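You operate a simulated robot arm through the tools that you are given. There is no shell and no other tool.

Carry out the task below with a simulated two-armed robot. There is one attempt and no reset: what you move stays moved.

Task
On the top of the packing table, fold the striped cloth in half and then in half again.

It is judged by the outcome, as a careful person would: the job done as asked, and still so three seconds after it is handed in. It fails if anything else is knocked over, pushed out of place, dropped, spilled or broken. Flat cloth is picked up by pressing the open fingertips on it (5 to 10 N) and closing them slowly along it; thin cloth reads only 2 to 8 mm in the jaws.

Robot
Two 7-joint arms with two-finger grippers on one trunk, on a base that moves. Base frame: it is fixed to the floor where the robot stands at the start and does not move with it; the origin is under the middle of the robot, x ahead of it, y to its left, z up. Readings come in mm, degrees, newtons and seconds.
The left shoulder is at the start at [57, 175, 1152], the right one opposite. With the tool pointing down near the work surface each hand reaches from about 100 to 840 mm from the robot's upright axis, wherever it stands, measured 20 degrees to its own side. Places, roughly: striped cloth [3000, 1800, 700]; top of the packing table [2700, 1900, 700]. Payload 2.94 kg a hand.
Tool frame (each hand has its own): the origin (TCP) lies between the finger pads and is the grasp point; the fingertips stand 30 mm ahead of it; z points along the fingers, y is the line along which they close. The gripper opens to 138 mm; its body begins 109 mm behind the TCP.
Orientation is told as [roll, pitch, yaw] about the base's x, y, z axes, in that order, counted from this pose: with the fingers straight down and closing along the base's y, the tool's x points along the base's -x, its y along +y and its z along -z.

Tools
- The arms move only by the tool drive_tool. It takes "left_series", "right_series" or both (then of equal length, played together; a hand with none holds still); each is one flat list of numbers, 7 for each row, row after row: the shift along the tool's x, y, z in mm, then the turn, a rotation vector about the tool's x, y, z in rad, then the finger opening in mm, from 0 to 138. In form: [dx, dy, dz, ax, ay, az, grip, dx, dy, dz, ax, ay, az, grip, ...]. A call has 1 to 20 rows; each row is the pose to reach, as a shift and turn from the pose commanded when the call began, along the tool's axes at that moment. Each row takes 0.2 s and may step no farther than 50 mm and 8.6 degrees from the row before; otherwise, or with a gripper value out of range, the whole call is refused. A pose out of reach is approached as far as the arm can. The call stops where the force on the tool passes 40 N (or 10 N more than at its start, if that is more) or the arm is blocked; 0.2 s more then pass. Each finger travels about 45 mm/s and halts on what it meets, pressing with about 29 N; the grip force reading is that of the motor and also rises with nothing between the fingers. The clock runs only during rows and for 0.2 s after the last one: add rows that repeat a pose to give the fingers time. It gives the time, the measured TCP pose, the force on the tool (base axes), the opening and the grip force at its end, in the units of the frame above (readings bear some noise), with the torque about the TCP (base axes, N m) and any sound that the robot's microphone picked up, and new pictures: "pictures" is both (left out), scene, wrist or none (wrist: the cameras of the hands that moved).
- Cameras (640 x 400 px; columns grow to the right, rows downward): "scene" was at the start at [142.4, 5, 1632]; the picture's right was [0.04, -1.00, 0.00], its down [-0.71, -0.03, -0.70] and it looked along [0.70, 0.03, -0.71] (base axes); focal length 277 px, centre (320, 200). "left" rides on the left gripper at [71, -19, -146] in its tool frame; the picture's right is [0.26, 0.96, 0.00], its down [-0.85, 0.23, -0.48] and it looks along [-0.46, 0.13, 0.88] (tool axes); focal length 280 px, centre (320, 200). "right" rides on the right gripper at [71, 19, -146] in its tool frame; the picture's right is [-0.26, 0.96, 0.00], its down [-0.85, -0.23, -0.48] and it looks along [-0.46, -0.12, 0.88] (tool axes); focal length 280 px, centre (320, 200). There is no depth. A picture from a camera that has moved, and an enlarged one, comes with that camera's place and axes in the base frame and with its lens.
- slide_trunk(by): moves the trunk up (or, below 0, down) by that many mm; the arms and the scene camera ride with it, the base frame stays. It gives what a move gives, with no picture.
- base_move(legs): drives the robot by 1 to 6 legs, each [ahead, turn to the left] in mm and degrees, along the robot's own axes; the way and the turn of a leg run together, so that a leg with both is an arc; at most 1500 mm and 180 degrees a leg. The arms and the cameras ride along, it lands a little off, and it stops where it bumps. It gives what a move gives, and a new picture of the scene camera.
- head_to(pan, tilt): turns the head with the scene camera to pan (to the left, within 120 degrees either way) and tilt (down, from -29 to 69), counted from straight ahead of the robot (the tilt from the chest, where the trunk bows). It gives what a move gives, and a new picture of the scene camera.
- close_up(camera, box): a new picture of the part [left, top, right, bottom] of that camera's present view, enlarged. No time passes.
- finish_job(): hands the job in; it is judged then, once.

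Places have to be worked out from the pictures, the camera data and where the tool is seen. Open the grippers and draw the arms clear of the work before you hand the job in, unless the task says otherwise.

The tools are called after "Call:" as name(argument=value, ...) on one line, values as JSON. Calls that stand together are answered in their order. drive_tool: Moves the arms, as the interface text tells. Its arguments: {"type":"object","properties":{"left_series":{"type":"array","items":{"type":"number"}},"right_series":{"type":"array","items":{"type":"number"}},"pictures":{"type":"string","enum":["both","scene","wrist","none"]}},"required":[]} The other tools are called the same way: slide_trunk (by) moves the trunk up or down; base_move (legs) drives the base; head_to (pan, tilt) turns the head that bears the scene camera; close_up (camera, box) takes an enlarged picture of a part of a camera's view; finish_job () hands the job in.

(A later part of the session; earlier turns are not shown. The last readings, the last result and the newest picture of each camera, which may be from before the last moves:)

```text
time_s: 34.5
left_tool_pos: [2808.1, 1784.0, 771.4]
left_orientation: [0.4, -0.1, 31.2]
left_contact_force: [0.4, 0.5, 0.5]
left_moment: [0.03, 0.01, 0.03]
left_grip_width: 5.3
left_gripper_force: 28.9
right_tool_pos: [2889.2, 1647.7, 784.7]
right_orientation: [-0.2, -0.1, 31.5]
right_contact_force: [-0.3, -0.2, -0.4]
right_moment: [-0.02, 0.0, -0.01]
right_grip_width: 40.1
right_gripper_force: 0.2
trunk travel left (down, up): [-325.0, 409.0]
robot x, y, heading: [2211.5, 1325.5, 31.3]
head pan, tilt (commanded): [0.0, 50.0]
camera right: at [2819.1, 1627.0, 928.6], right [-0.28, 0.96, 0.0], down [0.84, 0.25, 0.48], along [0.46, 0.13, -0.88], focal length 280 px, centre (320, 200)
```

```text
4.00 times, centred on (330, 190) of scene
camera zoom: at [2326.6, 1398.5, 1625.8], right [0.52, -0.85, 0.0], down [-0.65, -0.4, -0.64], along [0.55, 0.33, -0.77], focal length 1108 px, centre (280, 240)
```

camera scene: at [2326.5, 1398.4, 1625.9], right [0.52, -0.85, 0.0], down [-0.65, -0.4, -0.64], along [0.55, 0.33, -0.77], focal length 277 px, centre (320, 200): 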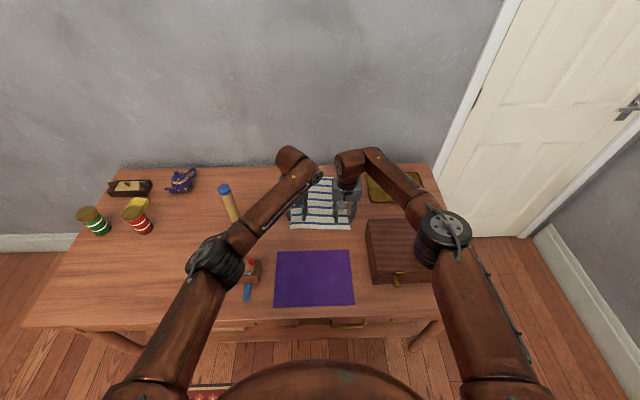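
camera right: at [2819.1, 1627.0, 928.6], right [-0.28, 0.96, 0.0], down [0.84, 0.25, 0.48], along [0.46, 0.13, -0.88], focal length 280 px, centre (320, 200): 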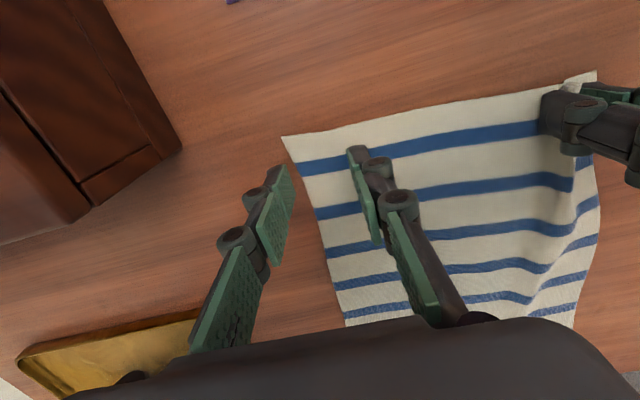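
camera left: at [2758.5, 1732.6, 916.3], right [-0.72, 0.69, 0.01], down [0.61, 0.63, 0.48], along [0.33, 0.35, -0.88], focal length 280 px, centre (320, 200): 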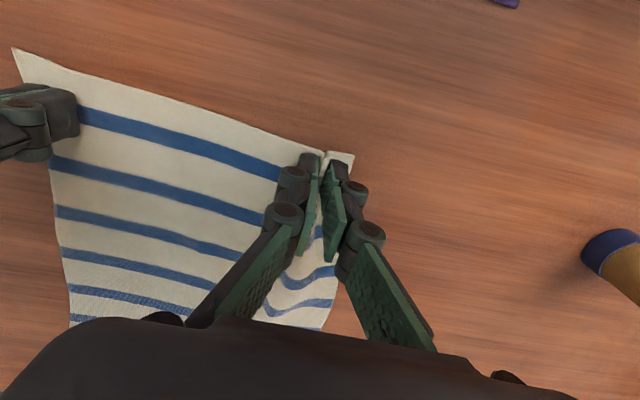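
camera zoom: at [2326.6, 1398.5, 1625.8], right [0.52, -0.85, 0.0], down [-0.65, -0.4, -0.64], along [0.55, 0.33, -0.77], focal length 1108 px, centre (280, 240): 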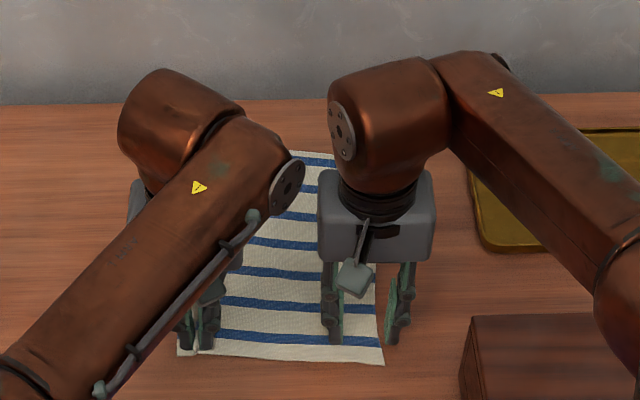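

The wrists have roughly 12 mm of apparent gap, so I only shift 5 mm inward and 9 mm toward me, use a 34 mm opening, and lower to press.

Call:
drive_tool(right_series=[5, 3, 0, 0, 0, 0, 36, 9, 5, 0, 0, 0, 0, 34, 9, 5, 7, 0, 0, 0, 34, 9, 5, 14, 0, 0, 0, 34, 9, 5, 14, 0, 0, 0, 34], pictures="wrist")

```text
time_s: 35.7
left_tool_pos: [2808.8, 1784.7, 771.1]
left_orientation: [0.4, -0.3, 31.3]
left_contact_force: [0.0, 0.9, 0.5]
left_moment: [0.02, 0.0, 0.06]
left_grip_width: 5.2
left_gripper_force: 28.9
right_tool_pos: [2880.2, 1647.5, 771.5]
right_orientation: [0.0, -0.1, 31.3]
right_contact_force: [0.3, 0.0, 4.3]
right_moment: [0.01, 0.04, 0.0]
right_grip_width: 34.0
right_gripper_force: 0.1
trunk travel left (down, up): [-325.0, 409.0]
robot x, y, heading: [2204.6, 1326.7, 31.4]
head pan, tilt (commanded): [0.0, 50.0]
camera right: at [2808.7, 1627.0, 916.0], right [-0.28, 0.96, 0.0], down [0.84, 0.25, 0.48], along [0.46, 0.13, -0.88], focal length 280 px, centre (320, 200)
```

right: 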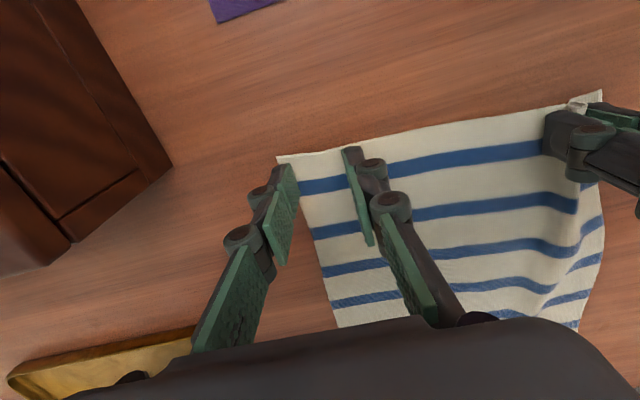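

Right presses at only 4 N. I lower 2.5 mm more and close slowly all the way.

Call:
drive_tool(right_series=[0, 0, 1.5, 0, 0, 0, 34, 0, 0, 2.5, 0, 0, 0, 34, 0, 0, 2.5, 0, 0, 0, 31, 0, 0, 2.5, 0, 0, 0, 28, 0, 0, 2.5, 0, 0, 0, 25, 0, 0, 2.5, 0, 0, 0, 22, 0, 0, 2.5, 0, 0, 0, 19], pictures="wrist")

```text
time_s: 37.3
left_tool_pos: [2808.8, 1783.3, 772.8]
left_orientation: [0.4, -0.3, 31.3]
left_contact_force: [1.3, -1.5, -0.5]
left_moment: [-0.05, -0.03, -0.02]
left_grip_width: 5.6
left_gripper_force: 29.0
right_tool_pos: [2877.7, 1646.4, 770.5]
right_orientation: [-0.1, -0.3, 31.5]
right_contact_force: [0.9, 2.4, 27.6]
right_moment: [0.08, 0.15, 0.01]
right_grip_width: 19.6
right_gripper_force: 0.8
trunk travel left (down, up): [-325.0, 409.0]
robot x, y, heading: [2208.0, 1324.3, 31.7]
head pan, tilt (commanded): [0.0, 50.0]
camera right: at [2806.8, 1626.2, 914.8], right [-0.28, 0.96, 0.0], down [0.84, 0.24, 0.48], along [0.46, 0.13, -0.88], focal length 280 px, centre (320, 200)
```

right: 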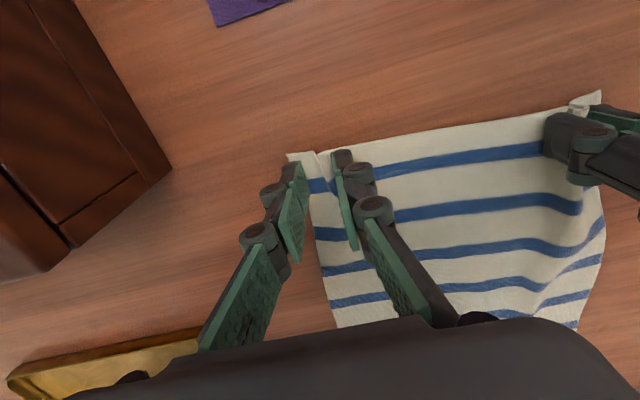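

The ridge is forming well on the right; force is 28 N, so I ease 1.5 mm while closing the rest.

Call:
drive_tool(right_series=[0, 0, -1, 0, 0, 0, 17, 0, 0, -1.5, 0, 0, 0, 14, 0, 0, -1.5, 0, 0, 0, 11, 0, 0, -1.5, 0, 0, 0, 8, 0, 0, -1.5, 0, 0, 0, 5, 0, 0, -1.5, 0, 0, 0, 2, 0, 0, -1.5, 0, 0, 0, 0, 0, 0, -1.5, 0, 0, 0, 0], pictures="wrist")

```text
time_s: 39.1
left_tool_pos: [2808.2, 1784.1, 770.8]
left_orientation: [0.3, -0.3, 31.2]
left_contact_force: [2.9, -6.2, -0.5]
left_moment: [-0.16, -0.1, 0.06]
left_grip_width: 5.9
left_gripper_force: 29.0
right_tool_pos: [2878.4, 1647.5, 771.1]
right_orientation: [-0.2, 0.0, 31.4]
right_contact_force: [-4.0, 7.5, 5.7]
right_moment: [0.24, 0.14, 0.0]
right_grip_width: 2.6
right_gripper_force: 29.1
trunk travel left (down, up): [-325.0, 409.0]
robot x, y, heading: [2208.3, 1325.8, 31.5]
head pan, tilt (commanded): [0.0, 50.0]
camera right: at [2807.7, 1626.3, 915.2], right [-0.28, 0.96, 0.0], down [0.84, 0.25, 0.48], along [0.46, 0.13, -0.88], focal length 280 px, centre (320, 200)
```

right: 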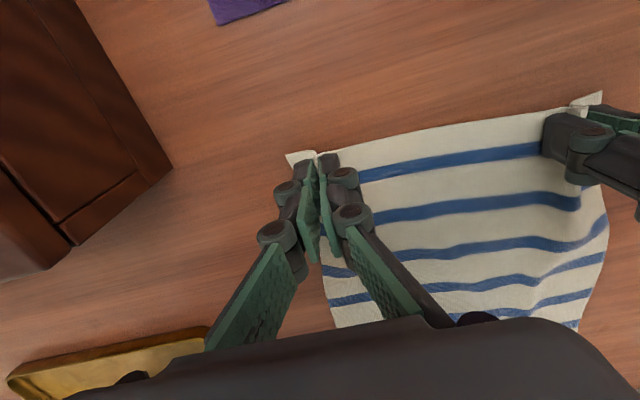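

Both hands now hold the cloth (5.9 and 2.6 mm), slightly taut between them. I lift 60 mm together while easing 3 mm inward each and check the grip.

Call:
drive_tool(left_series=[0, -1, -5, 0, 0, 0, 0, 0, -2, -12, 0, 0, 0, 0, 0, -3, -22, 0, 0, 0, 0, 0, -3, -34, 0, 0, 0, 0, 0, -3, -47, 0, 0, 0, 0, 0, -3, -60, 0, 0, 0, 0, 0, -3, -60, 0, 0, 0, 0], right_series=[0, 1, -5, 0, 0, 0, 0, 0, 2, -12, 0, 0, 0, 0, 0, 3, -22, 0, 0, 0, 0, 0, 3, -34, 0, 0, 0, 0, 0, 3, -47, 0, 0, 0, 0, 0, 3, -60, 0, 0, 0, 0, 0, 3, -60, 0, 0, 0, 0], pictures="both")

```text
time_s: 40.7
left_tool_pos: [2812.6, 1780.2, 830.0]
left_orientation: [0.4, -0.1, 31.1]
left_contact_force: [0.6, -0.6, 0.5]
left_moment: [-0.04, 0.01, 0.02]
left_grip_width: 5.1
left_gripper_force: 28.9
right_tool_pos: [2878.8, 1648.7, 828.5]
right_orientation: [-0.2, 0.0, 31.3]
right_contact_force: [-1.1, 1.1, 3.0]
right_moment: [-0.01, -0.04, -0.03]
right_grip_width: 1.5
right_gripper_force: 33.5
trunk travel left (down, up): [-325.0, 409.0]
robot x, y, heading: [2212.1, 1324.6, 31.4]
head pan, tilt (commanded): [0.0, 50.0]
camera scene: at [2327.0, 1398.9, 1625.7], right [0.52, -0.85, 0.0], down [-0.65, -0.4, -0.64], along [0.55, 0.33, -0.77], focal length 277 px, centre (320, 200)
camera right: at [2807.6, 1628.2, 974.8], right [-0.28, 0.96, 0.0], down [0.84, 0.25, 0.48], along [0.46, 0.13, -0.88], focal length 280 px, centre (320, 200)
camera left: at [2761.4, 1727.8, 975.9], right [-0.72, 0.69, 0.01], down [0.61, 0.63, 0.48], along [0.33, 0.35, -0.88], focal length 280 px, centre (320, 200)
```

scene: 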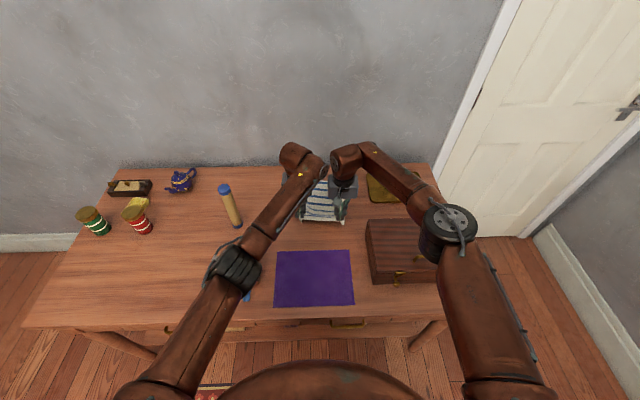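
right: 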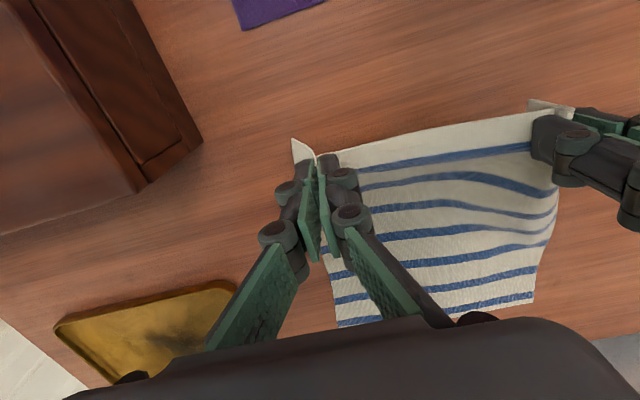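
left: 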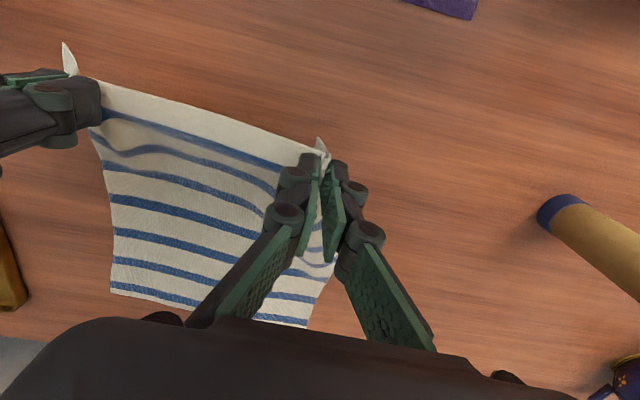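

Both corners are up and held. I lift further and draw the hands back over the mat toward me, to about z≈1065 and X≈410, with the cloth hanging free.

Call:
drive_tool(left_series=[0, 0, -25, 0, 0, 0, 0, 0, 0, -50, 0, 0, 0, 0, 0, 0, -75, 0, 0, 0, 0, 0, 0, -100, 0, 0, 0, 0, 0, 0, -125, 0, 0, 0, 0, 0, 0, -150, 0, 0, 0, 0, 0, 0, -175, 0, 0, 0, 0, 0, 0, -200, 0, 0, 0, 0, 0, 0, -225, 0, 0, 0, 0, 0, 0, -240, 0, 0, 0, 0, 0, 0, -240, 0, 0, 0, 0], right_series=[0, 0, -25, 0, 0, 0, 0, 0, 0, -50, 0, 0, 0, 0, 0, 0, -75, 0, 0, 0, 0, 0, 0, -100, 0, 0, 0, 0, 0, 0, -125, 0, 0, 0, 0, 0, 0, -150, 0, 0, 0, 0, 0, 0, -175, 0, 0, 0, 0, 0, 0, -200, 0, 0, 0, 0, 0, 0, -225, 0, 0, 0, 0, 0, 0, -240, 0, 0, 0, 0, 0, 0, -240, 0, 0, 0, 0], pictures="both")

```text
time_s: 43.1
left_tool_pos: [2813.0, 1778.2, 1071.7]
left_orientation: [0.4, -0.2, 31.2]
left_contact_force: [0.0, 0.9, -0.1]
left_moment: [0.02, 0.0, 0.0]
left_grip_width: 5.3
left_gripper_force: 29.5
right_tool_pos: [2877.5, 1649.9, 1069.4]
right_orientation: [-0.1, -0.2, 31.4]
right_contact_force: [0.1, 0.7, 0.4]
right_moment: [0.02, 0.09, 0.02]
right_grip_width: 0.4
right_gripper_force: 22.9
trunk travel left (down, up): [-325.0, 409.0]
robot x, y, heading: [2207.6, 1327.2, 31.5]
head pan, tilt (commanded): [0.0, 50.0]
camera scene: at [2326.9, 1398.7, 1625.7], right [0.52, -0.85, 0.0], down [-0.65, -0.4, -0.64], along [0.55, 0.33, -0.77], focal length 277 px, centre (320, 200)
camera right: at [2806.0, 1630.0, 1213.3], right [-0.28, 0.96, 0.0], down [0.84, 0.25, 0.48], along [0.46, 0.13, -0.88], focal length 280 px, centre (320, 200)
camera left: at [2762.1, 1725.2, 1218.0], right [-0.72, 0.69, 0.01], down [0.61, 0.63, 0.48], along [0.33, 0.35, -0.88], focal length 280 px, centre (320, 200)
```

scene: 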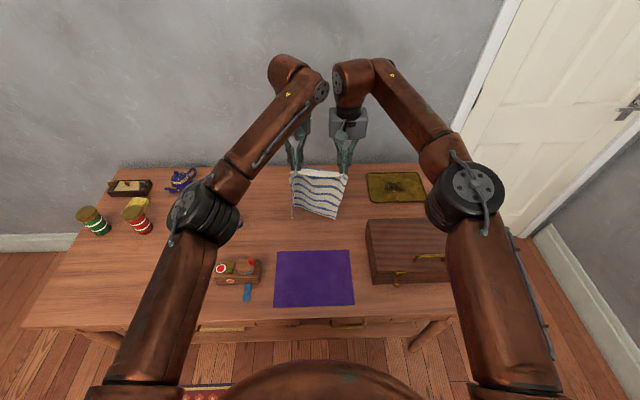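
right: 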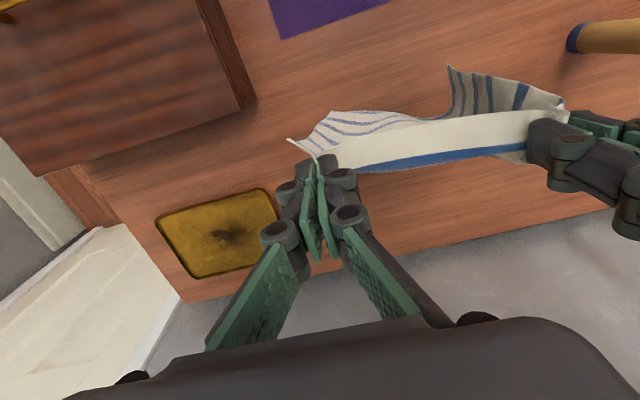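
left: 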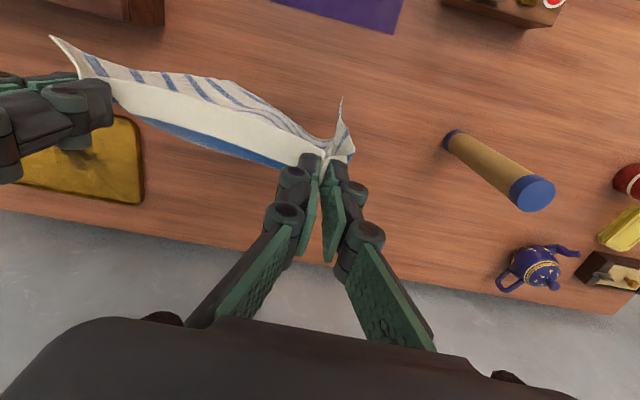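

The cloth hangs from both hands, but the right jaw reads only 0.4 mm. I look closely at that grip.

Call:
close_up(camera="right", box=[240, 100, 400, 200])

Call:
close_up(camera="scene", box=[250, 120, 410, 220])

```text
4.00 times, centred on (320, 150) of right
camera zoom: at [2806.0, 1630.0, 1213.3], right [-0.28, 0.96, 0.0], down [0.84, 0.25, 0.48], along [0.46, 0.13, -0.88], focal length 1122 px, centre (320, 400)
```

zoom: 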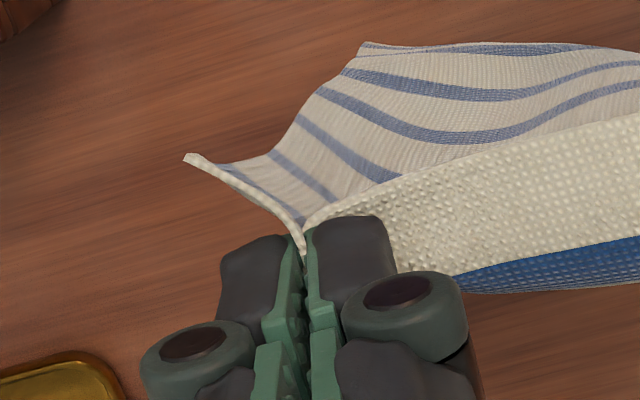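

```text
4.00 times, centred on (330, 170) of scene
camera zoom: at [2326.9, 1398.7, 1625.7], right [0.52, -0.85, 0.0], down [-0.65, -0.4, -0.64], along [0.55, 0.33, -0.77], focal length 1108 px, centre (280, 320)
```

zoom: 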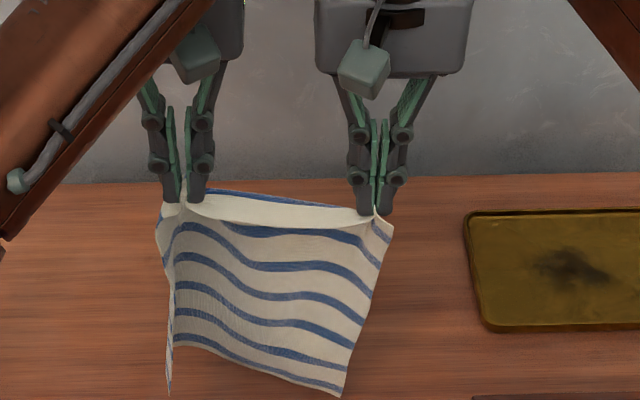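

The right pinch is only at the very fingertips. I hold still for a second to see whether it is creeping out or stable.

Call:
drive_tool(right_series=[0, 0, 0, 0, 0, 0, 0, 0, 0, 0, 0, 0, 0, 0, 0, 0, 0, 0, 0, 0, 0, 0, 0, 0, 0, 0, 0, 0, 0, 0, 0, 0, 0, 0, 0], pictures="wrist")

Call:
close_up(camera="right", box=[240, 100, 400, 200])

```text
time_s: 44.3
left_tool_pos: [2812.0, 1777.2, 1072.7]
left_orientation: [0.4, -0.3, 31.1]
left_contact_force: [0.0, -0.4, -0.2]
left_moment: [-0.02, -0.01, -0.02]
left_grip_width: 5.2
left_gripper_force: 28.8
right_tool_pos: [2876.6, 1650.8, 1068.2]
right_orientation: [-0.3, -0.1, 31.4]
right_contact_force: [-0.1, -0.3, 0.7]
right_moment: [0.0, 0.01, 0.01]
right_grip_width: 2.5
right_gripper_force: 34.8
trunk travel left (down, up): [-325.0, 409.0]
robot x, y, heading: [2208.2, 1325.8, 31.6]
head pan, tilt (commanded): [0.0, 50.0]
camera right: at [2805.9, 1629.8, 1213.5], right [-0.28, 0.96, 0.0], down [0.84, 0.25, 0.48], along [0.46, 0.13, -0.88], focal length 280 px, centre (320, 200)
```

right: 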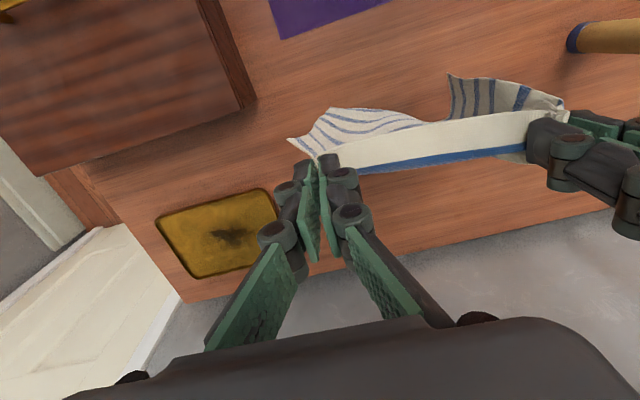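

```text
4.00 times, centred on (320, 150) of right
camera zoom: at [2805.9, 1629.8, 1213.5], right [-0.28, 0.96, 0.0], down [0.84, 0.25, 0.48], along [0.46, 0.13, -0.88], focal length 1122 px, centre (320, 400)
```

zoom: 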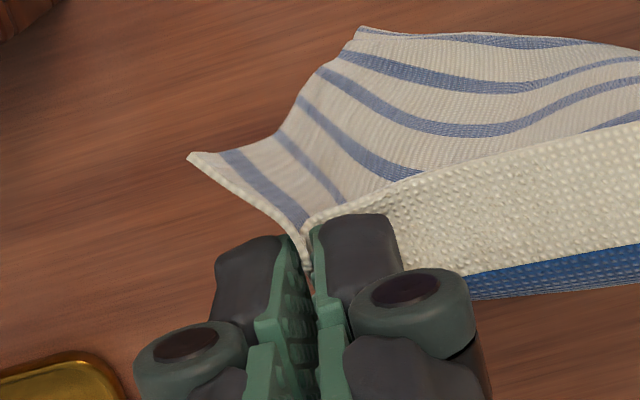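

The right pinch is stable (2.5 mm reading). I now draw both hands back over the mat to X≈420 and 20 mm higher, evening out the two hands.

Call:
drive_tool(left_series=[20, 0, -10, 0, 0, 0, 0, 45, 0, -20, 0, 0, 0, 0, 75, 0, -20, 0, 0, 0, 0, 105, 0, -20, 0, 0, 0, 0, 135, 0, -20, 0, 0, 0, 0, 165, 0, -20, 0, 0, 0, 0, 195, 0, -20, 0, 0, 0, 0, 225, 0, -20, 0, 0, 0, 0, 255, 0, -20, 0, 0, 0, 0, 285, 0, -20, 0, 0, 0, 0, 310, 0, -20, 0, 0, 0, 0, 330, 0, -20, 0, 0, 0, 0, 330, 0, -20, 0, 0, 0, 0], right_series=[19, 0, -10, 0, 0, 0, 0, 43, 0, -20, 0, 0, 0, 0, 72, 0, -20, 0, 0, 0, 0, 101, 0, -20, 0, 0, 0, 0, 130, 0, -20, 0, 0, 0, 0, 159, 0, -20, 0, 0, 0, 0, 188, 0, -20, 0, 0, 0, 0, 217, 0, -20, 0, 0, 0, 0, 246, 0, -20, 0, 0, 0, 0, 275, 0, -20, 0, 0, 0, 0, 300, 0, -20, 0, 0, 0, 0, 320, 0, -20, 0, 0, 0, 0, 320, 0, -20, 0, 0, 0, 0], pictures="both")

```text
time_s: 47.1
left_tool_pos: [2529.3, 1606.4, 1090.7]
left_orientation: [0.4, -0.3, 31.1]
left_contact_force: [0.7, 0.0, -0.3]
left_moment: [-0.03, 0.01, 0.06]
left_grip_width: 5.2
left_gripper_force: 29.0
right_tool_pos: [2605.0, 1483.1, 1089.8]
right_orientation: [-0.1, -0.1, 31.3]
right_contact_force: [0.4, -0.4, -1.2]
right_moment: [0.0, -0.01, 0.02]
right_grip_width: 1.2
right_gripper_force: 25.1
trunk travel left (down, up): [-325.0, 409.0]
robot x, y, heading: [2203.4, 1324.9, 31.5]
head pan, tilt (commanded): [0.0, 50.0]
camera scene: at [2327.0, 1398.7, 1625.7], right [0.52, -0.85, 0.0], down [-0.65, -0.4, -0.64], along [0.55, 0.33, -0.77], focal length 277 px, centre (320, 200)
camera right: at [2534.1, 1462.7, 1234.9], right [-0.28, 0.96, 0.0], down [0.84, 0.25, 0.48], along [0.46, 0.13, -0.88], focal length 280 px, centre (320, 200)
camera left: at [2479.2, 1554.6, 1236.4], right [-0.72, 0.69, 0.01], down [0.61, 0.63, 0.48], along [0.33, 0.35, -0.88], focal length 280 px, centre (320, 200)
```

scene: 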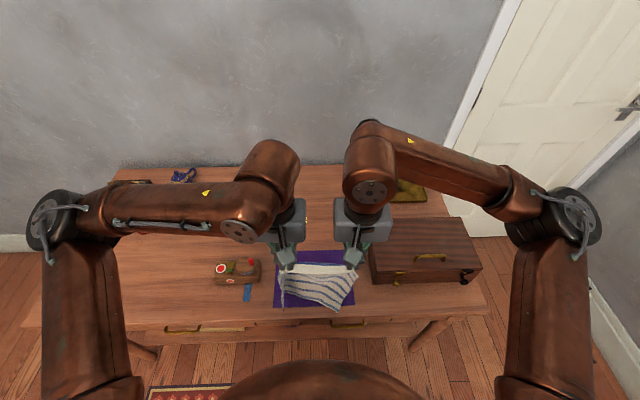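
right: 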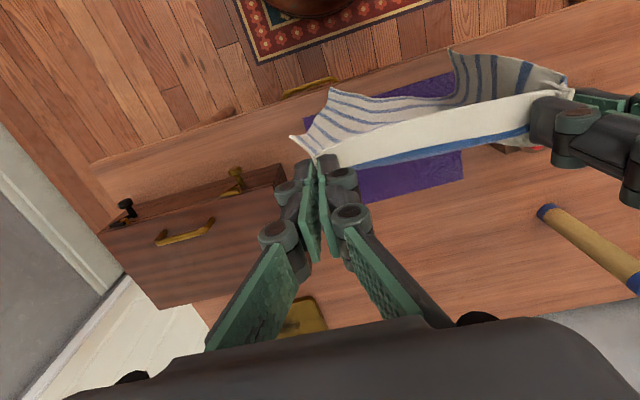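
left: 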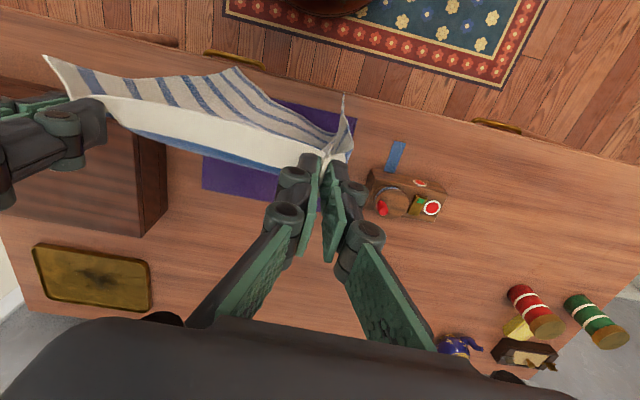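

Both corners still held and the cloth hangs clear of the table. I now back away 350 mm and shift about 560 mm left, to face the free front-left area of the table top.

Call:
base_move(legs=[[-350, 0], [0, 90], [560, 0], [0, -89.5]])

```text
time_s: 59.8
left_tool_pos: [1970.8, 1907.2, 1090.4]
left_orientation: [0.4, -0.2, 28.6]
left_contact_force: [0.9, 0.3, 0.7]
left_moment: [0.16, 0.04, 0.0]
left_grip_width: 0.3
left_gripper_force: 24.8
right_tool_pos: [2042.2, 1780.4, 1090.3]
right_orientation: [-0.3, -0.1, 28.8]
right_contact_force: [0.5, -0.1, 1.5]
right_moment: [-0.01, 0.03, -0.02]
right_grip_width: 0.0
right_gripper_force: 24.6
trunk travel left (down, up): [-325.0, 409.0]
robot x, y, heading: [1638.0, 1640.4, 28.7]
head pan, tilt (commanded): [0.0, 50.0]
camera scene: at [1760.0, 1707.9, 1625.8], right [0.48, -0.88, 0.0], down [-0.67, -0.37, -0.64], along [0.56, 0.31, -0.77], focal length 277 px, centre (320, 200)
```

scene: 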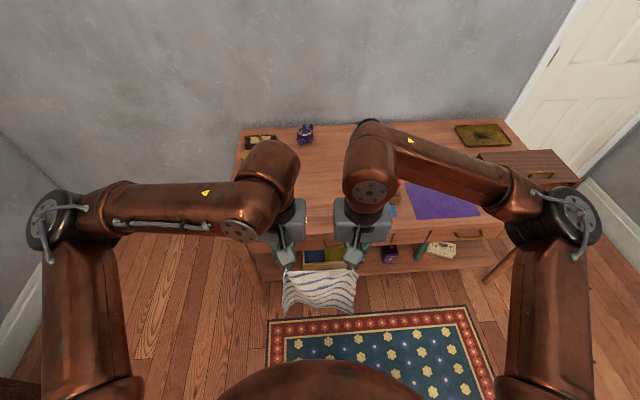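

The cloth is still with the hands in the picture, although both jaws read near zero. I look closely at the grips.

Call:
close_up(camera="scene", box=[240, 220, 400, 320])

Call:
close_up(camera="right", box=[160, 50, 640, 350])

Call:
close_up(camera="left", box=[0, 30, 480, 330])

```text
4.00 times, centred on (320, 270) of scene
camera zoom: at [1760.0, 1707.9, 1625.8], right [0.48, -0.88, 0.0], down [-0.67, -0.37, -0.64], along [0.56, 0.31, -0.77], focal length 1108 px, centre (320, -80)
```

zoom: 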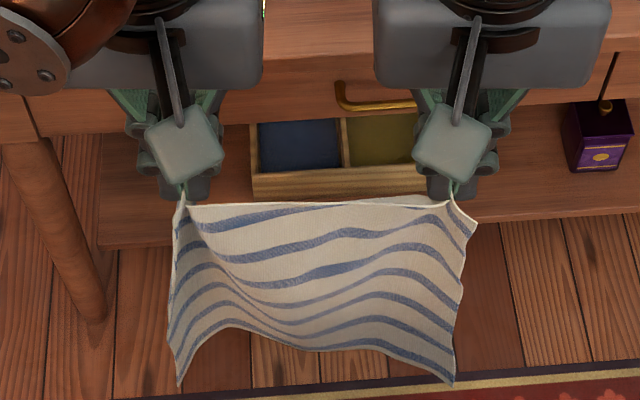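

```text
1.33 times, centred on (400, 200) of right
camera zoom: at [1970.0, 1763.0, 1235.1], right [-0.24, 0.97, 0.0], down [0.85, 0.21, 0.48], along [0.46, 0.11, -0.88], focal length 374 px, centre (213, 200)
```

zoom: 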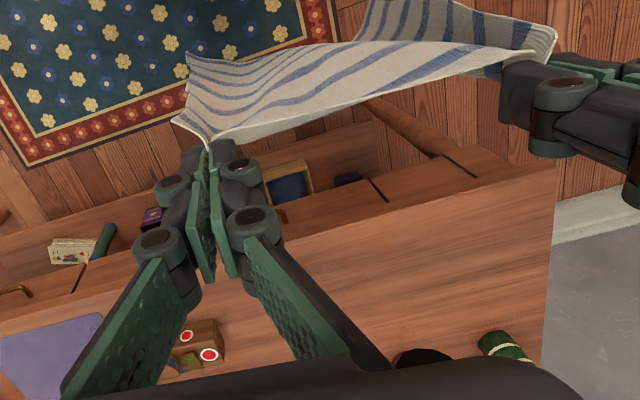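

```text
1.33 times, centred on (240, 180) of left
camera zoom: at [1919.1, 1857.3, 1236.6], right [-0.69, 0.72, 0.01], down [0.63, 0.61, 0.48], along [0.34, 0.34, -0.88], focal length 374 px, centre (427, 227)
```

zoom: 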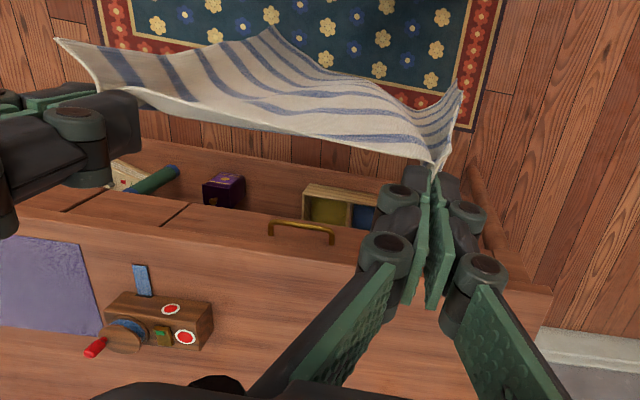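

The cloth is held only at the fingertip ends now, so I get it over the table promptly: one gentle leg of 295 mm with a 3.5° left turn.

Call:
base_move(legs=[[295, 3.5]])

```text
time_s: 61.8
left_tool_pos: [2211.8, 2085.2, 1091.3]
left_orientation: [0.4, -0.3, 32.6]
left_contact_force: [0.4, 0.4, -1.9]
left_moment: [0.04, -0.01, 0.01]
left_grip_width: 0.4
left_gripper_force: 23.1
right_tool_pos: [2291.2, 1962.6, 1091.0]
right_orientation: [-0.2, -0.1, 32.7]
right_contact_force: [0.4, 0.9, -0.4]
right_moment: [0.0, 0.02, -0.03]
right_grip_width: 3.2
right_gripper_force: 25.4
trunk travel left (down, up): [-325.0, 409.0]
robot x, y, heading: [1898.1, 1793.7, 32.7]
head pan, tilt (commanded): [0.0, 50.0]
camera scene: at [2014.0, 1870.7, 1626.0], right [0.54, -0.84, 0.0], down [-0.64, -0.41, -0.64], along [0.54, 0.35, -0.77], focal length 277 px, centre (320, 200)
```

scene: 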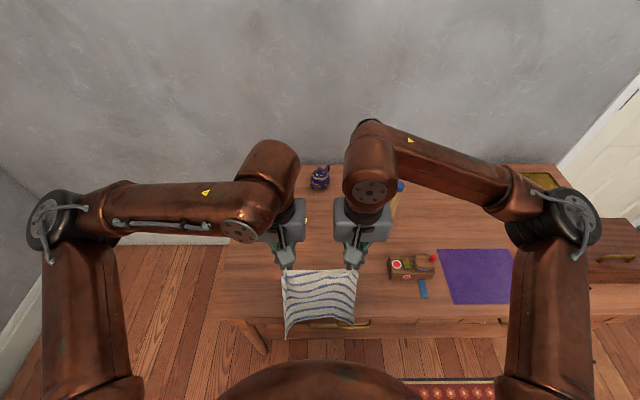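

Still held and now at the table, squared up (edge ≈422 mm from my axis), with free table before me: box starts at y≈−232, tins at X≥744. I move the hands forward to X≈650 and lower so the hanging edge nears the table.

Call:
drive_tool(left_series=[-15, 0, 0, 0, 0, 0, 0, -38, 0, 0, 0, 0, 0, 0, -63, 0, 0, 0, 0, 0, 0, -88, 0, 0, 0, 0, 0, 0, -113, 0, 0, 0, 0, 0, 0, -138, 0, 0, 0, 0, 0, 0, -163, 0, 0, 0, 0, 0, 0, -188, 0, 5, 0, 0, 0, 0, -210, 0, 15, 0, 0, 0, 0, -225, 0, 25, 0, 0, 0, 0, -228, 0, 32, 0, 0, 0, 0, -228, 0, 32, 0, 0, 0, 0, -228, 0, 32, 0, 0, 0, 0], right_series=[-15, 0, 0, 0, 0, 0, 0, -38, 0, 0, 0, 0, 0, 0, -63, 0, 0, 0, 0, 0, 0, -88, 0, 0, 0, 0, 0, 0, -113, 0, 0, 0, 0, 0, 0, -138, 0, 0, 0, 0, 0, 0, -163, 0, 0, 0, 0, 0, 0, -188, 0, 5, 0, 0, 0, 0, -210, 0, 15, 0, 0, 0, 0, -225, 0, 25, 0, 0, 0, 0, -228, 0, 32, 0, 0, 0, 0, -228, 0, 32, 0, 0, 0, 0, -228, 0, 32, 0, 0, 0, 0], pictures="both")

```text
time_s: 64.6
left_tool_pos: [2402.9, 2204.6, 1058.8]
left_orientation: [0.3, -0.3, 32.6]
left_contact_force: [-0.4, 0.0, -0.3]
left_moment: [-0.01, -0.04, 0.0]
left_grip_width: 4.8
left_gripper_force: 27.0
right_tool_pos: [2483.6, 2087.0, 1059.3]
right_orientation: [-0.2, -0.1, 32.7]
right_contact_force: [-0.4, -0.3, 0.7]
right_moment: [-0.02, -0.03, 0.01]
right_grip_width: 2.8
right_gripper_force: 25.9
trunk travel left (down, up): [-325.0, 409.0]
robot x, y, heading: [1898.9, 1798.6, 32.5]
head pan, tilt (commanded): [0.0, 50.0]
camera scene: at [2014.7, 1870.9, 1625.8], right [0.54, -0.84, 0.0], down [-0.64, -0.41, -0.64], along [0.54, 0.35, -0.77], focal length 277 px, centre (320, 200)
camera right: at [2413.9, 2063.5, 1203.9], right [-0.3, 0.95, 0.0], down [0.84, 0.27, 0.48], along [0.46, 0.14, -0.88], focal length 280 px, centre (320, 200)
camera left: at [2354.6, 2151.8, 1205.0], right [-0.74, 0.67, 0.01], down [0.59, 0.65, 0.48], along [0.32, 0.36, -0.88], focal length 280 px, centre (320, 200)
```

scene: 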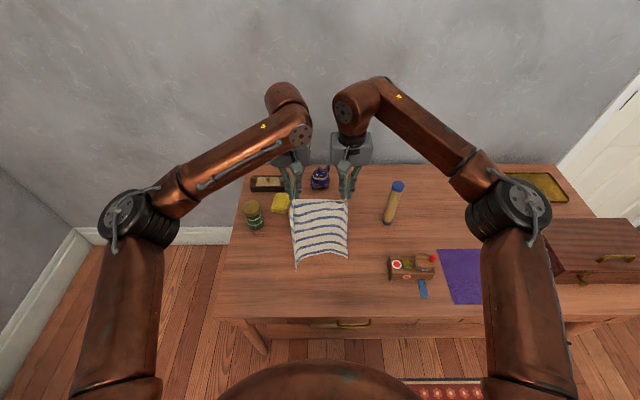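
right: 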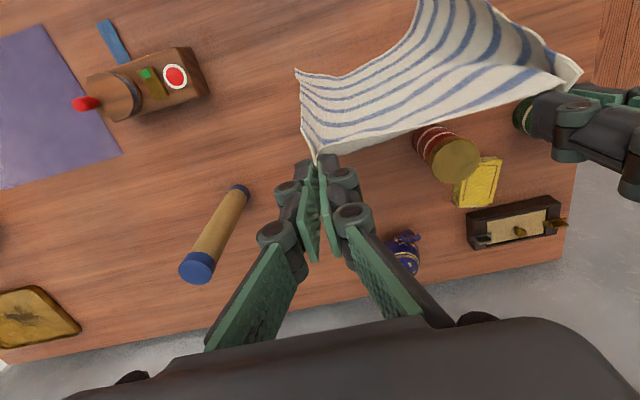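
left: 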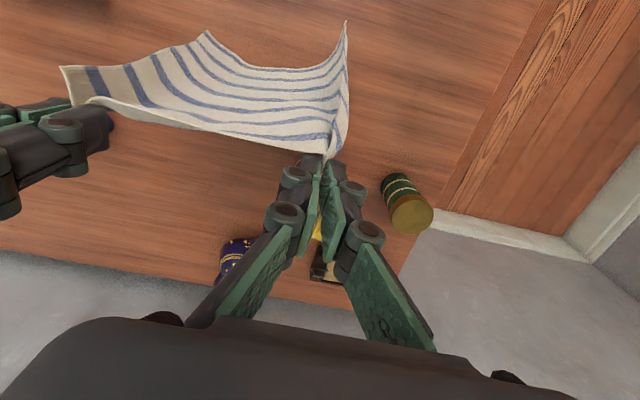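

Both jaws read normal again (4.8/2.8 mm) and the cloth is over free table. I zoom in to see where the hanging edge is.

Call:
close_up(camera="scene", box=[240, 170, 400, 270])

```text
4.00 times, centred on (320, 220) of scene
camera zoom: at [2014.7, 1870.9, 1625.8], right [0.54, -0.84, 0.0], down [-0.64, -0.41, -0.64], along [0.54, 0.35, -0.77], focal length 1108 px, centre (320, 120)
```

zoom: 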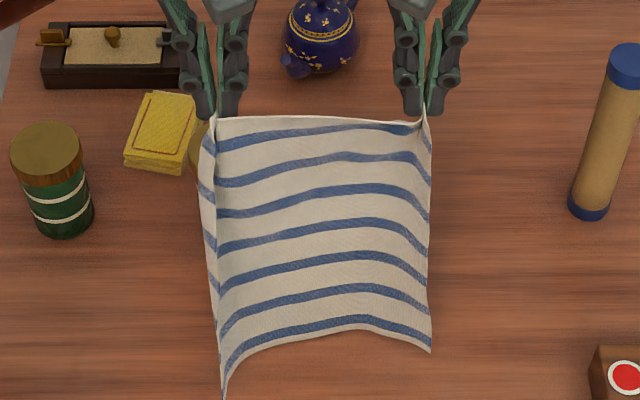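

The hanging cloth's sides and bottom curl toward me, so laying it away from me (bottom edge near me, then folding the top back toward me) will keep the edges from tucking under. I bring the hands back to X≈545 slowly and lower 22 mm until the bottom just touches.

Call:
drive_tool(left_series=[12, 0, 0, 0, 0, 0, 0, 27, 0, 0, 0, 0, 0, 0, 42, 0, 0, 0, 0, 0, 0, 57, 0, 0, 0, 0, 0, 0, 72, 0, 0, 0, 0, 0, 0, 87, 0, 0, 0, 0, 0, 0, 100, 0, 0, 0, 0, 0, 0, 105, 0, 0, 0, 0, 0, 0, 105, 0, 0, 0, 0, 0, 0, 105, 0, 0, 0, 0, 0, 0, 105, 0, 8, 0, 0, 0, 0, 105, 0, 16, 0, 0, 0, 0, 105, 0, 22, 0, 0, 0, 0, 105, 0, 22, 0, 0, 0, 0], right_series=[12, 0, 0, 0, 0, 0, 0, 27, 0, 0, 0, 0, 0, 0, 42, 0, 0, 0, 0, 0, 0, 57, 0, 0, 0, 0, 0, 0, 72, 0, 0, 0, 0, 0, 0, 87, 0, 0, 0, 0, 0, 0, 100, 0, 0, 0, 0, 0, 0, 105, 0, 0, 0, 0, 0, 0, 105, 0, 0, 0, 0, 0, 0, 105, 0, 0, 0, 0, 0, 0, 105, 0, 8, 0, 0, 0, 0, 105, 0, 16, 0, 0, 0, 0, 105, 0, 22, 0, 0, 0, 0, 105, 0, 22, 0, 0, 0, 0], pictures="both")

Call:
close_up(camera="scene", box=[240, 200, 400, 300])

```text
time_s: 67.6
left_tool_pos: [2314.2, 2150.8, 1038.9]
left_orientation: [0.4, -0.2, 32.6]
left_contact_force: [0.6, 0.6, -1.9]
left_moment: [-0.01, 0.01, -0.01]
left_grip_width: 4.8
left_gripper_force: 36.1
right_tool_pos: [2394.8, 2027.8, 1037.6]
right_orientation: [-0.2, -0.1, 32.8]
right_contact_force: [-1.0, 0.5, 0.2]
right_moment: [0.0, 0.02, -0.01]
right_grip_width: 2.5
right_gripper_force: 25.1
trunk travel left (down, up): [-325.0, 409.0]
robot x, y, heading: [1894.3, 1798.5, 33.0]
head pan, tilt (commanded): [0.0, 50.0]
camera scene: at [2014.3, 1870.8, 1625.9], right [0.54, -0.84, 0.0], down [-0.64, -0.41, -0.64], along [0.54, 0.35, -0.77], focal length 277 px, centre (320, 200)
camera right: at [2323.6, 2005.8, 1182.4], right [-0.3, 0.95, 0.0], down [0.84, 0.27, 0.48], along [0.46, 0.14, -0.88], focal length 280 px, centre (320, 200)
camera left: at [2266.1, 2097.5, 1184.4], right [-0.74, 0.67, 0.01], down [0.59, 0.65, 0.48], along [0.32, 0.36, -0.88], focal length 280 px, centre (320, 200)
```

scene: 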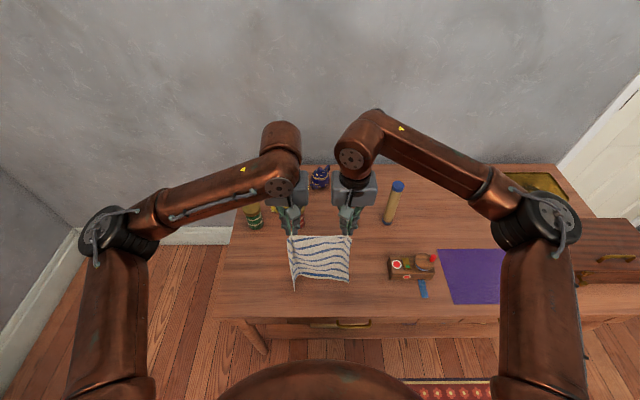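
right: 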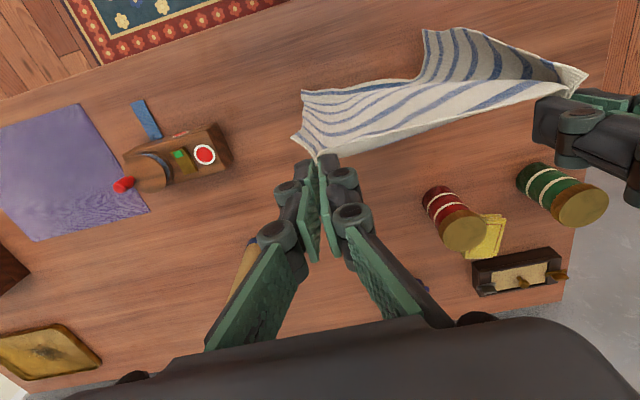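
left: 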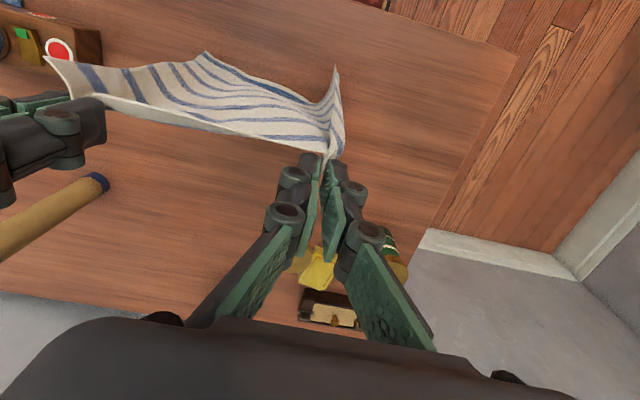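

```text
4.00 times, centred on (320, 250) of scene
camera zoom: at [2014.3, 1870.8, 1625.9], right [0.54, -0.84, 0.0], down [-0.64, -0.41, -0.64], along [0.54, 0.35, -0.77], focal length 1108 px, centre (320, 0)
```

zoom: 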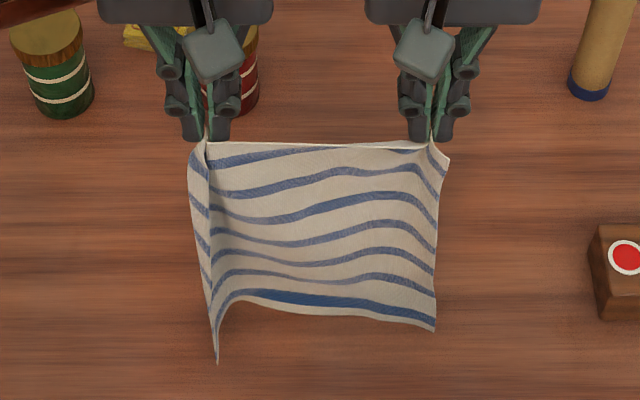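

The bottom edge is about at the table, at X≈500–535, with the hands at X≈543. I now move the hands forward and down diagonally (about 130 mm each) to lay the lower half on the table.

Call:
drive_tool(left_series=[-12, 0, 6, 0, 0, 0, 0, -25, 0, 15, 0, 0, 0, 0, -38, 0, 27, 0, 0, 0, 0, -51, 0, 40, 0, 0, 0, 0, -64, 0, 53, 0, 0, 0, 0, -77, 0, 67, 0, 0, 0, 0, -90, 0, 81, 0, 0, 0, 0, -103, 0, 95, 0, 0, 0, 0, -115, 0, 109, 0, 0, 0, 0, -125, 0, 122, 0, 0, 0, 0, -132, 0, 134, 0, 0, 0, 0, -132, 0, 134, 0, 0, 0, 0], right_series=[-12, 0, 6, 0, 0, 0, 0, -25, 0, 15, 0, 0, 0, 0, -38, 0, 27, 0, 0, 0, 0, -51, 0, 40, 0, 0, 0, 0, -64, 0, 53, 0, 0, 0, 0, -77, 0, 67, 0, 0, 0, 0, -90, 0, 81, 0, 0, 0, 0, -103, 0, 95, 0, 0, 0, 0, -115, 0, 109, 0, 0, 0, 0, -125, 0, 122, 0, 0, 0, 0, -132, 0, 134, 0, 0, 0, 0, -132, 0, 134, 0, 0, 0, 0], pictures="both")

Call:
close_up(camera="scene", box=[240, 190, 400, 290])

```text
time_s: 70.2
left_tool_pos: [2426.1, 2221.8, 903.0]
left_orientation: [0.4, -0.2, 32.6]
left_contact_force: [-0.4, -0.4, -1.7]
left_moment: [0.04, -0.04, 0.0]
left_grip_width: 4.6
left_gripper_force: 31.3
right_tool_pos: [2505.3, 2099.0, 903.3]
right_orientation: [-0.1, -0.1, 32.7]
right_contact_force: [-0.2, 0.6, -1.4]
right_moment: [-0.03, 0.0, 0.04]
right_grip_width: 1.0
right_gripper_force: 24.9
trunk travel left (down, up): [-325.0, 409.0]
robot x, y, heading: [1897.3, 1793.4, 32.8]
head pan, tilt (commanded): [0.0, 50.0]
camera scene: at [2014.0, 1870.7, 1625.9], right [0.54, -0.84, 0.0], down [-0.64, -0.41, -0.64], along [0.54, 0.35, -0.77], focal length 277 px, centre (320, 200)
camera right: at [2435.1, 2076.2, 1048.3], right [-0.3, 0.95, 0.0], down [0.84, 0.27, 0.48], along [0.46, 0.14, -0.88], focal length 280 px, centre (320, 200)
camera left: at [2377.0, 2168.1, 1049.3], right [-0.74, 0.67, 0.01], down [0.59, 0.65, 0.48], along [0.32, 0.36, -0.88], focal length 280 px, centre (320, 200)
```

scene: 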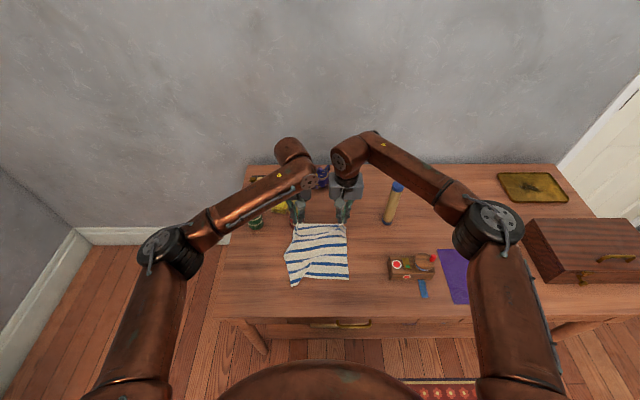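
right: 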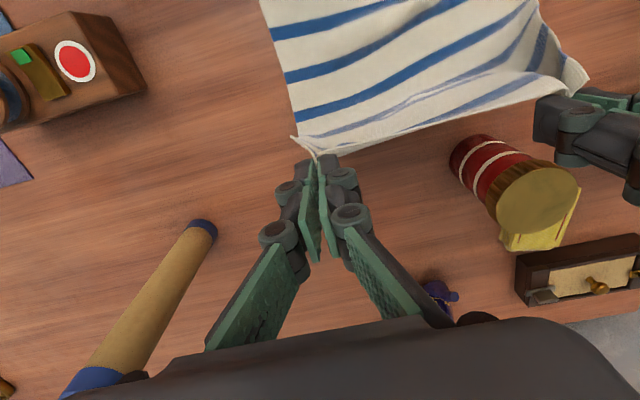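
left: 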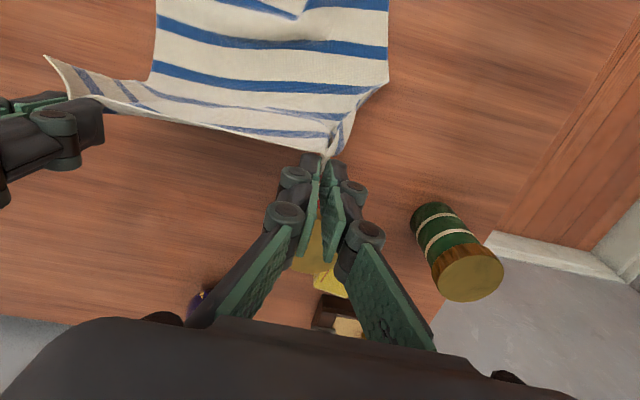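

```text
4.00 times, centred on (320, 240) of scene
camera zoom: at [2014.0, 1870.7, 1625.9], right [0.54, -0.84, 0.0], down [-0.64, -0.41, -0.64], along [0.54, 0.35, -0.77], focal length 1108 px, centre (320, 40)
```

zoom: 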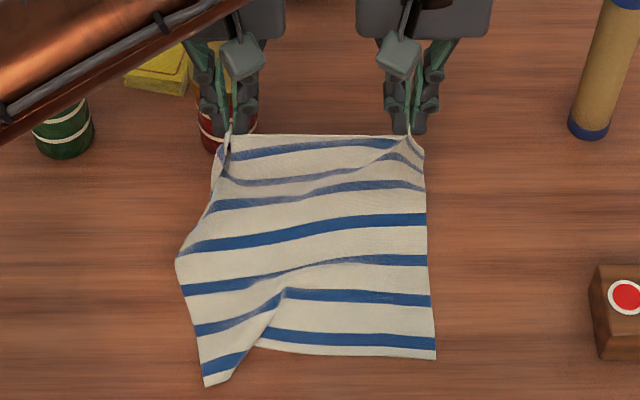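

The right side lies nicely, but the left wing collapsed into a pleat. Rather than fold it in, I'll re-lay the whole cloth flat closer to me: first I reverse the path to hang it again, then shift 75 mm back and 40 mm right.

Call:
drive_tool(left_series=[14, 0, -14, 0, 0, 0, 0, 34, 0, -36, 0, 0, 0, 0, 54, 0, -58, 0, 0, 0, 0, 74, 0, -80, 0, 0, 0, 0, 94, 0, -102, 0, 0, 0, 0, 114, 0, -124, 0, 0, 0, 0, 130, 0, -144, 0, 0, 0, 0, 135, 0, -155, 0, 0, 0, 0, 150, -10, -160, 0, 0, 0, 0, 170, -20, -160, 0, 0, 0, 0, 190, -30, -160, 0, 0, 0, 0, 207, -40, -160, 0, 0, 0, 0, 207, -40, -160, 0, 0, 0, 0, 207, -40, -160, 0, 0, 0, 0], right_series=[14, 0, -14, 0, 0, 0, 0, 34, 0, -36, 0, 0, 0, 0, 54, 0, -58, 0, 0, 0, 0, 74, 0, -80, 0, 0, 0, 0, 94, 0, -102, 0, 0, 0, 0, 114, 0, -124, 0, 0, 0, 0, 130, 0, -144, 0, 0, 0, 0, 135, 0, -155, 0, 0, 0, 0, 150, -10, -160, 0, 0, 0, 0, 170, -20, -160, 0, 0, 0, 0, 190, -30, -160, 0, 0, 0, 0, 207, -40, -160, 0, 0, 0, 0, 207, -40, -160, 0, 0, 0, 0, 207, -40, -160, 0, 0, 0, 0], pictures="both")

Call:
close_up(camera="scene", box=[240, 220, 400, 320])

```text
time_s: 73.2
left_tool_pos: [2272.1, 2077.9, 1063.0]
left_orientation: [0.4, -0.2, 32.7]
left_contact_force: [-0.4, 0.2, -2.5]
left_moment: [0.03, 0.01, -0.01]
left_grip_width: 4.8
left_gripper_force: 33.3
right_tool_pos: [2352.8, 1954.2, 1062.5]
right_orientation: [-0.1, -0.1, 32.7]
right_contact_force: [0.2, -0.2, 0.5]
right_moment: [-0.01, -0.04, 0.01]
right_grip_width: 3.2
right_gripper_force: 36.2
trunk travel left (down, up): [-325.0, 409.0]
robot x, y, heading: [1896.8, 1791.3, 32.5]
head pan, tilt (commanded): [0.0, 50.0]
camera scene: at [2014.4, 1870.2, 1625.9], right [0.54, -0.84, 0.0], down [-0.64, -0.41, -0.64], along [0.54, 0.35, -0.77], focal length 277 px, centre (320, 200)
camera right: at [2281.4, 1931.0, 1207.3], right [-0.3, 0.95, 0.0], down [0.84, 0.27, 0.48], along [0.46, 0.14, -0.88], focal length 280 px, centre (320, 200)
camera left: at [2224.0, 2023.1, 1209.2], right [-0.74, 0.67, 0.01], down [0.59, 0.65, 0.48], along [0.32, 0.36, -0.88], focal length 280 px, centre (320, 200)
```

scene: 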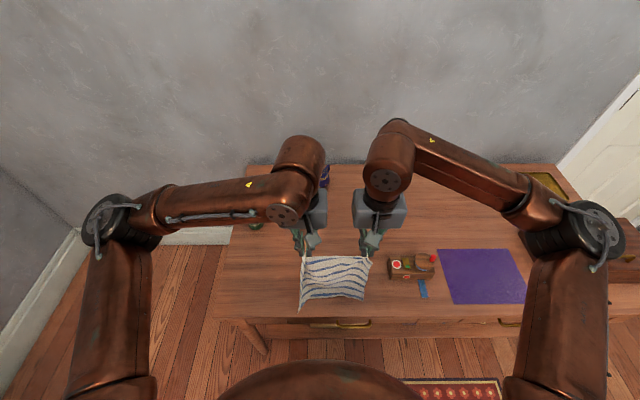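
right: 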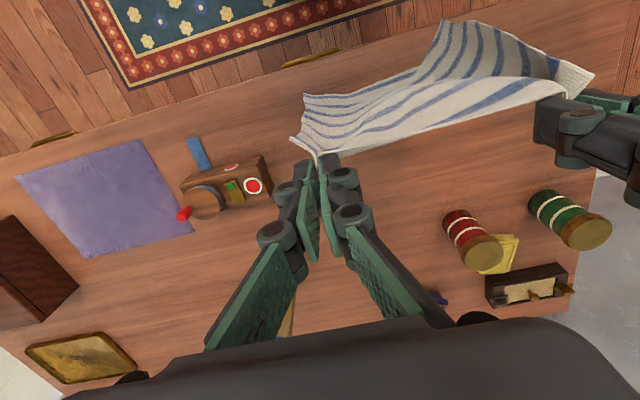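
left: 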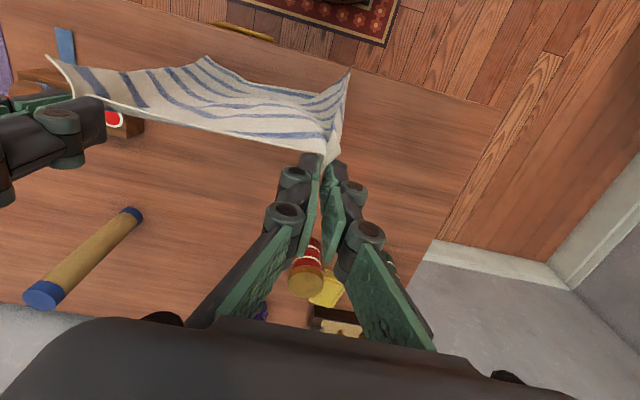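

```text
4.00 times, centred on (320, 270) of scene
camera zoom: at [2014.4, 1870.2, 1625.9], right [0.54, -0.84, 0.0], down [-0.64, -0.41, -0.64], along [0.54, 0.35, -0.77], focal length 1108 px, centre (320, -80)
```

zoom: 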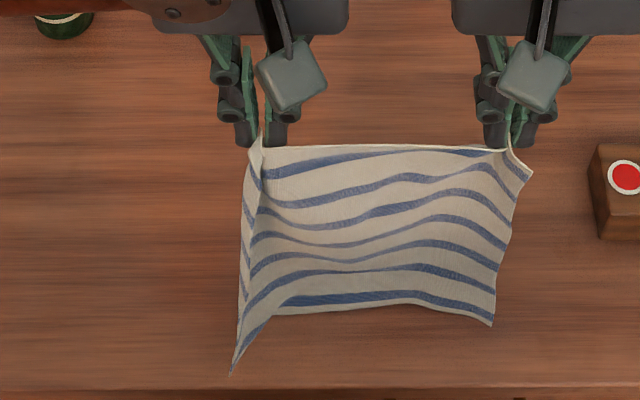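

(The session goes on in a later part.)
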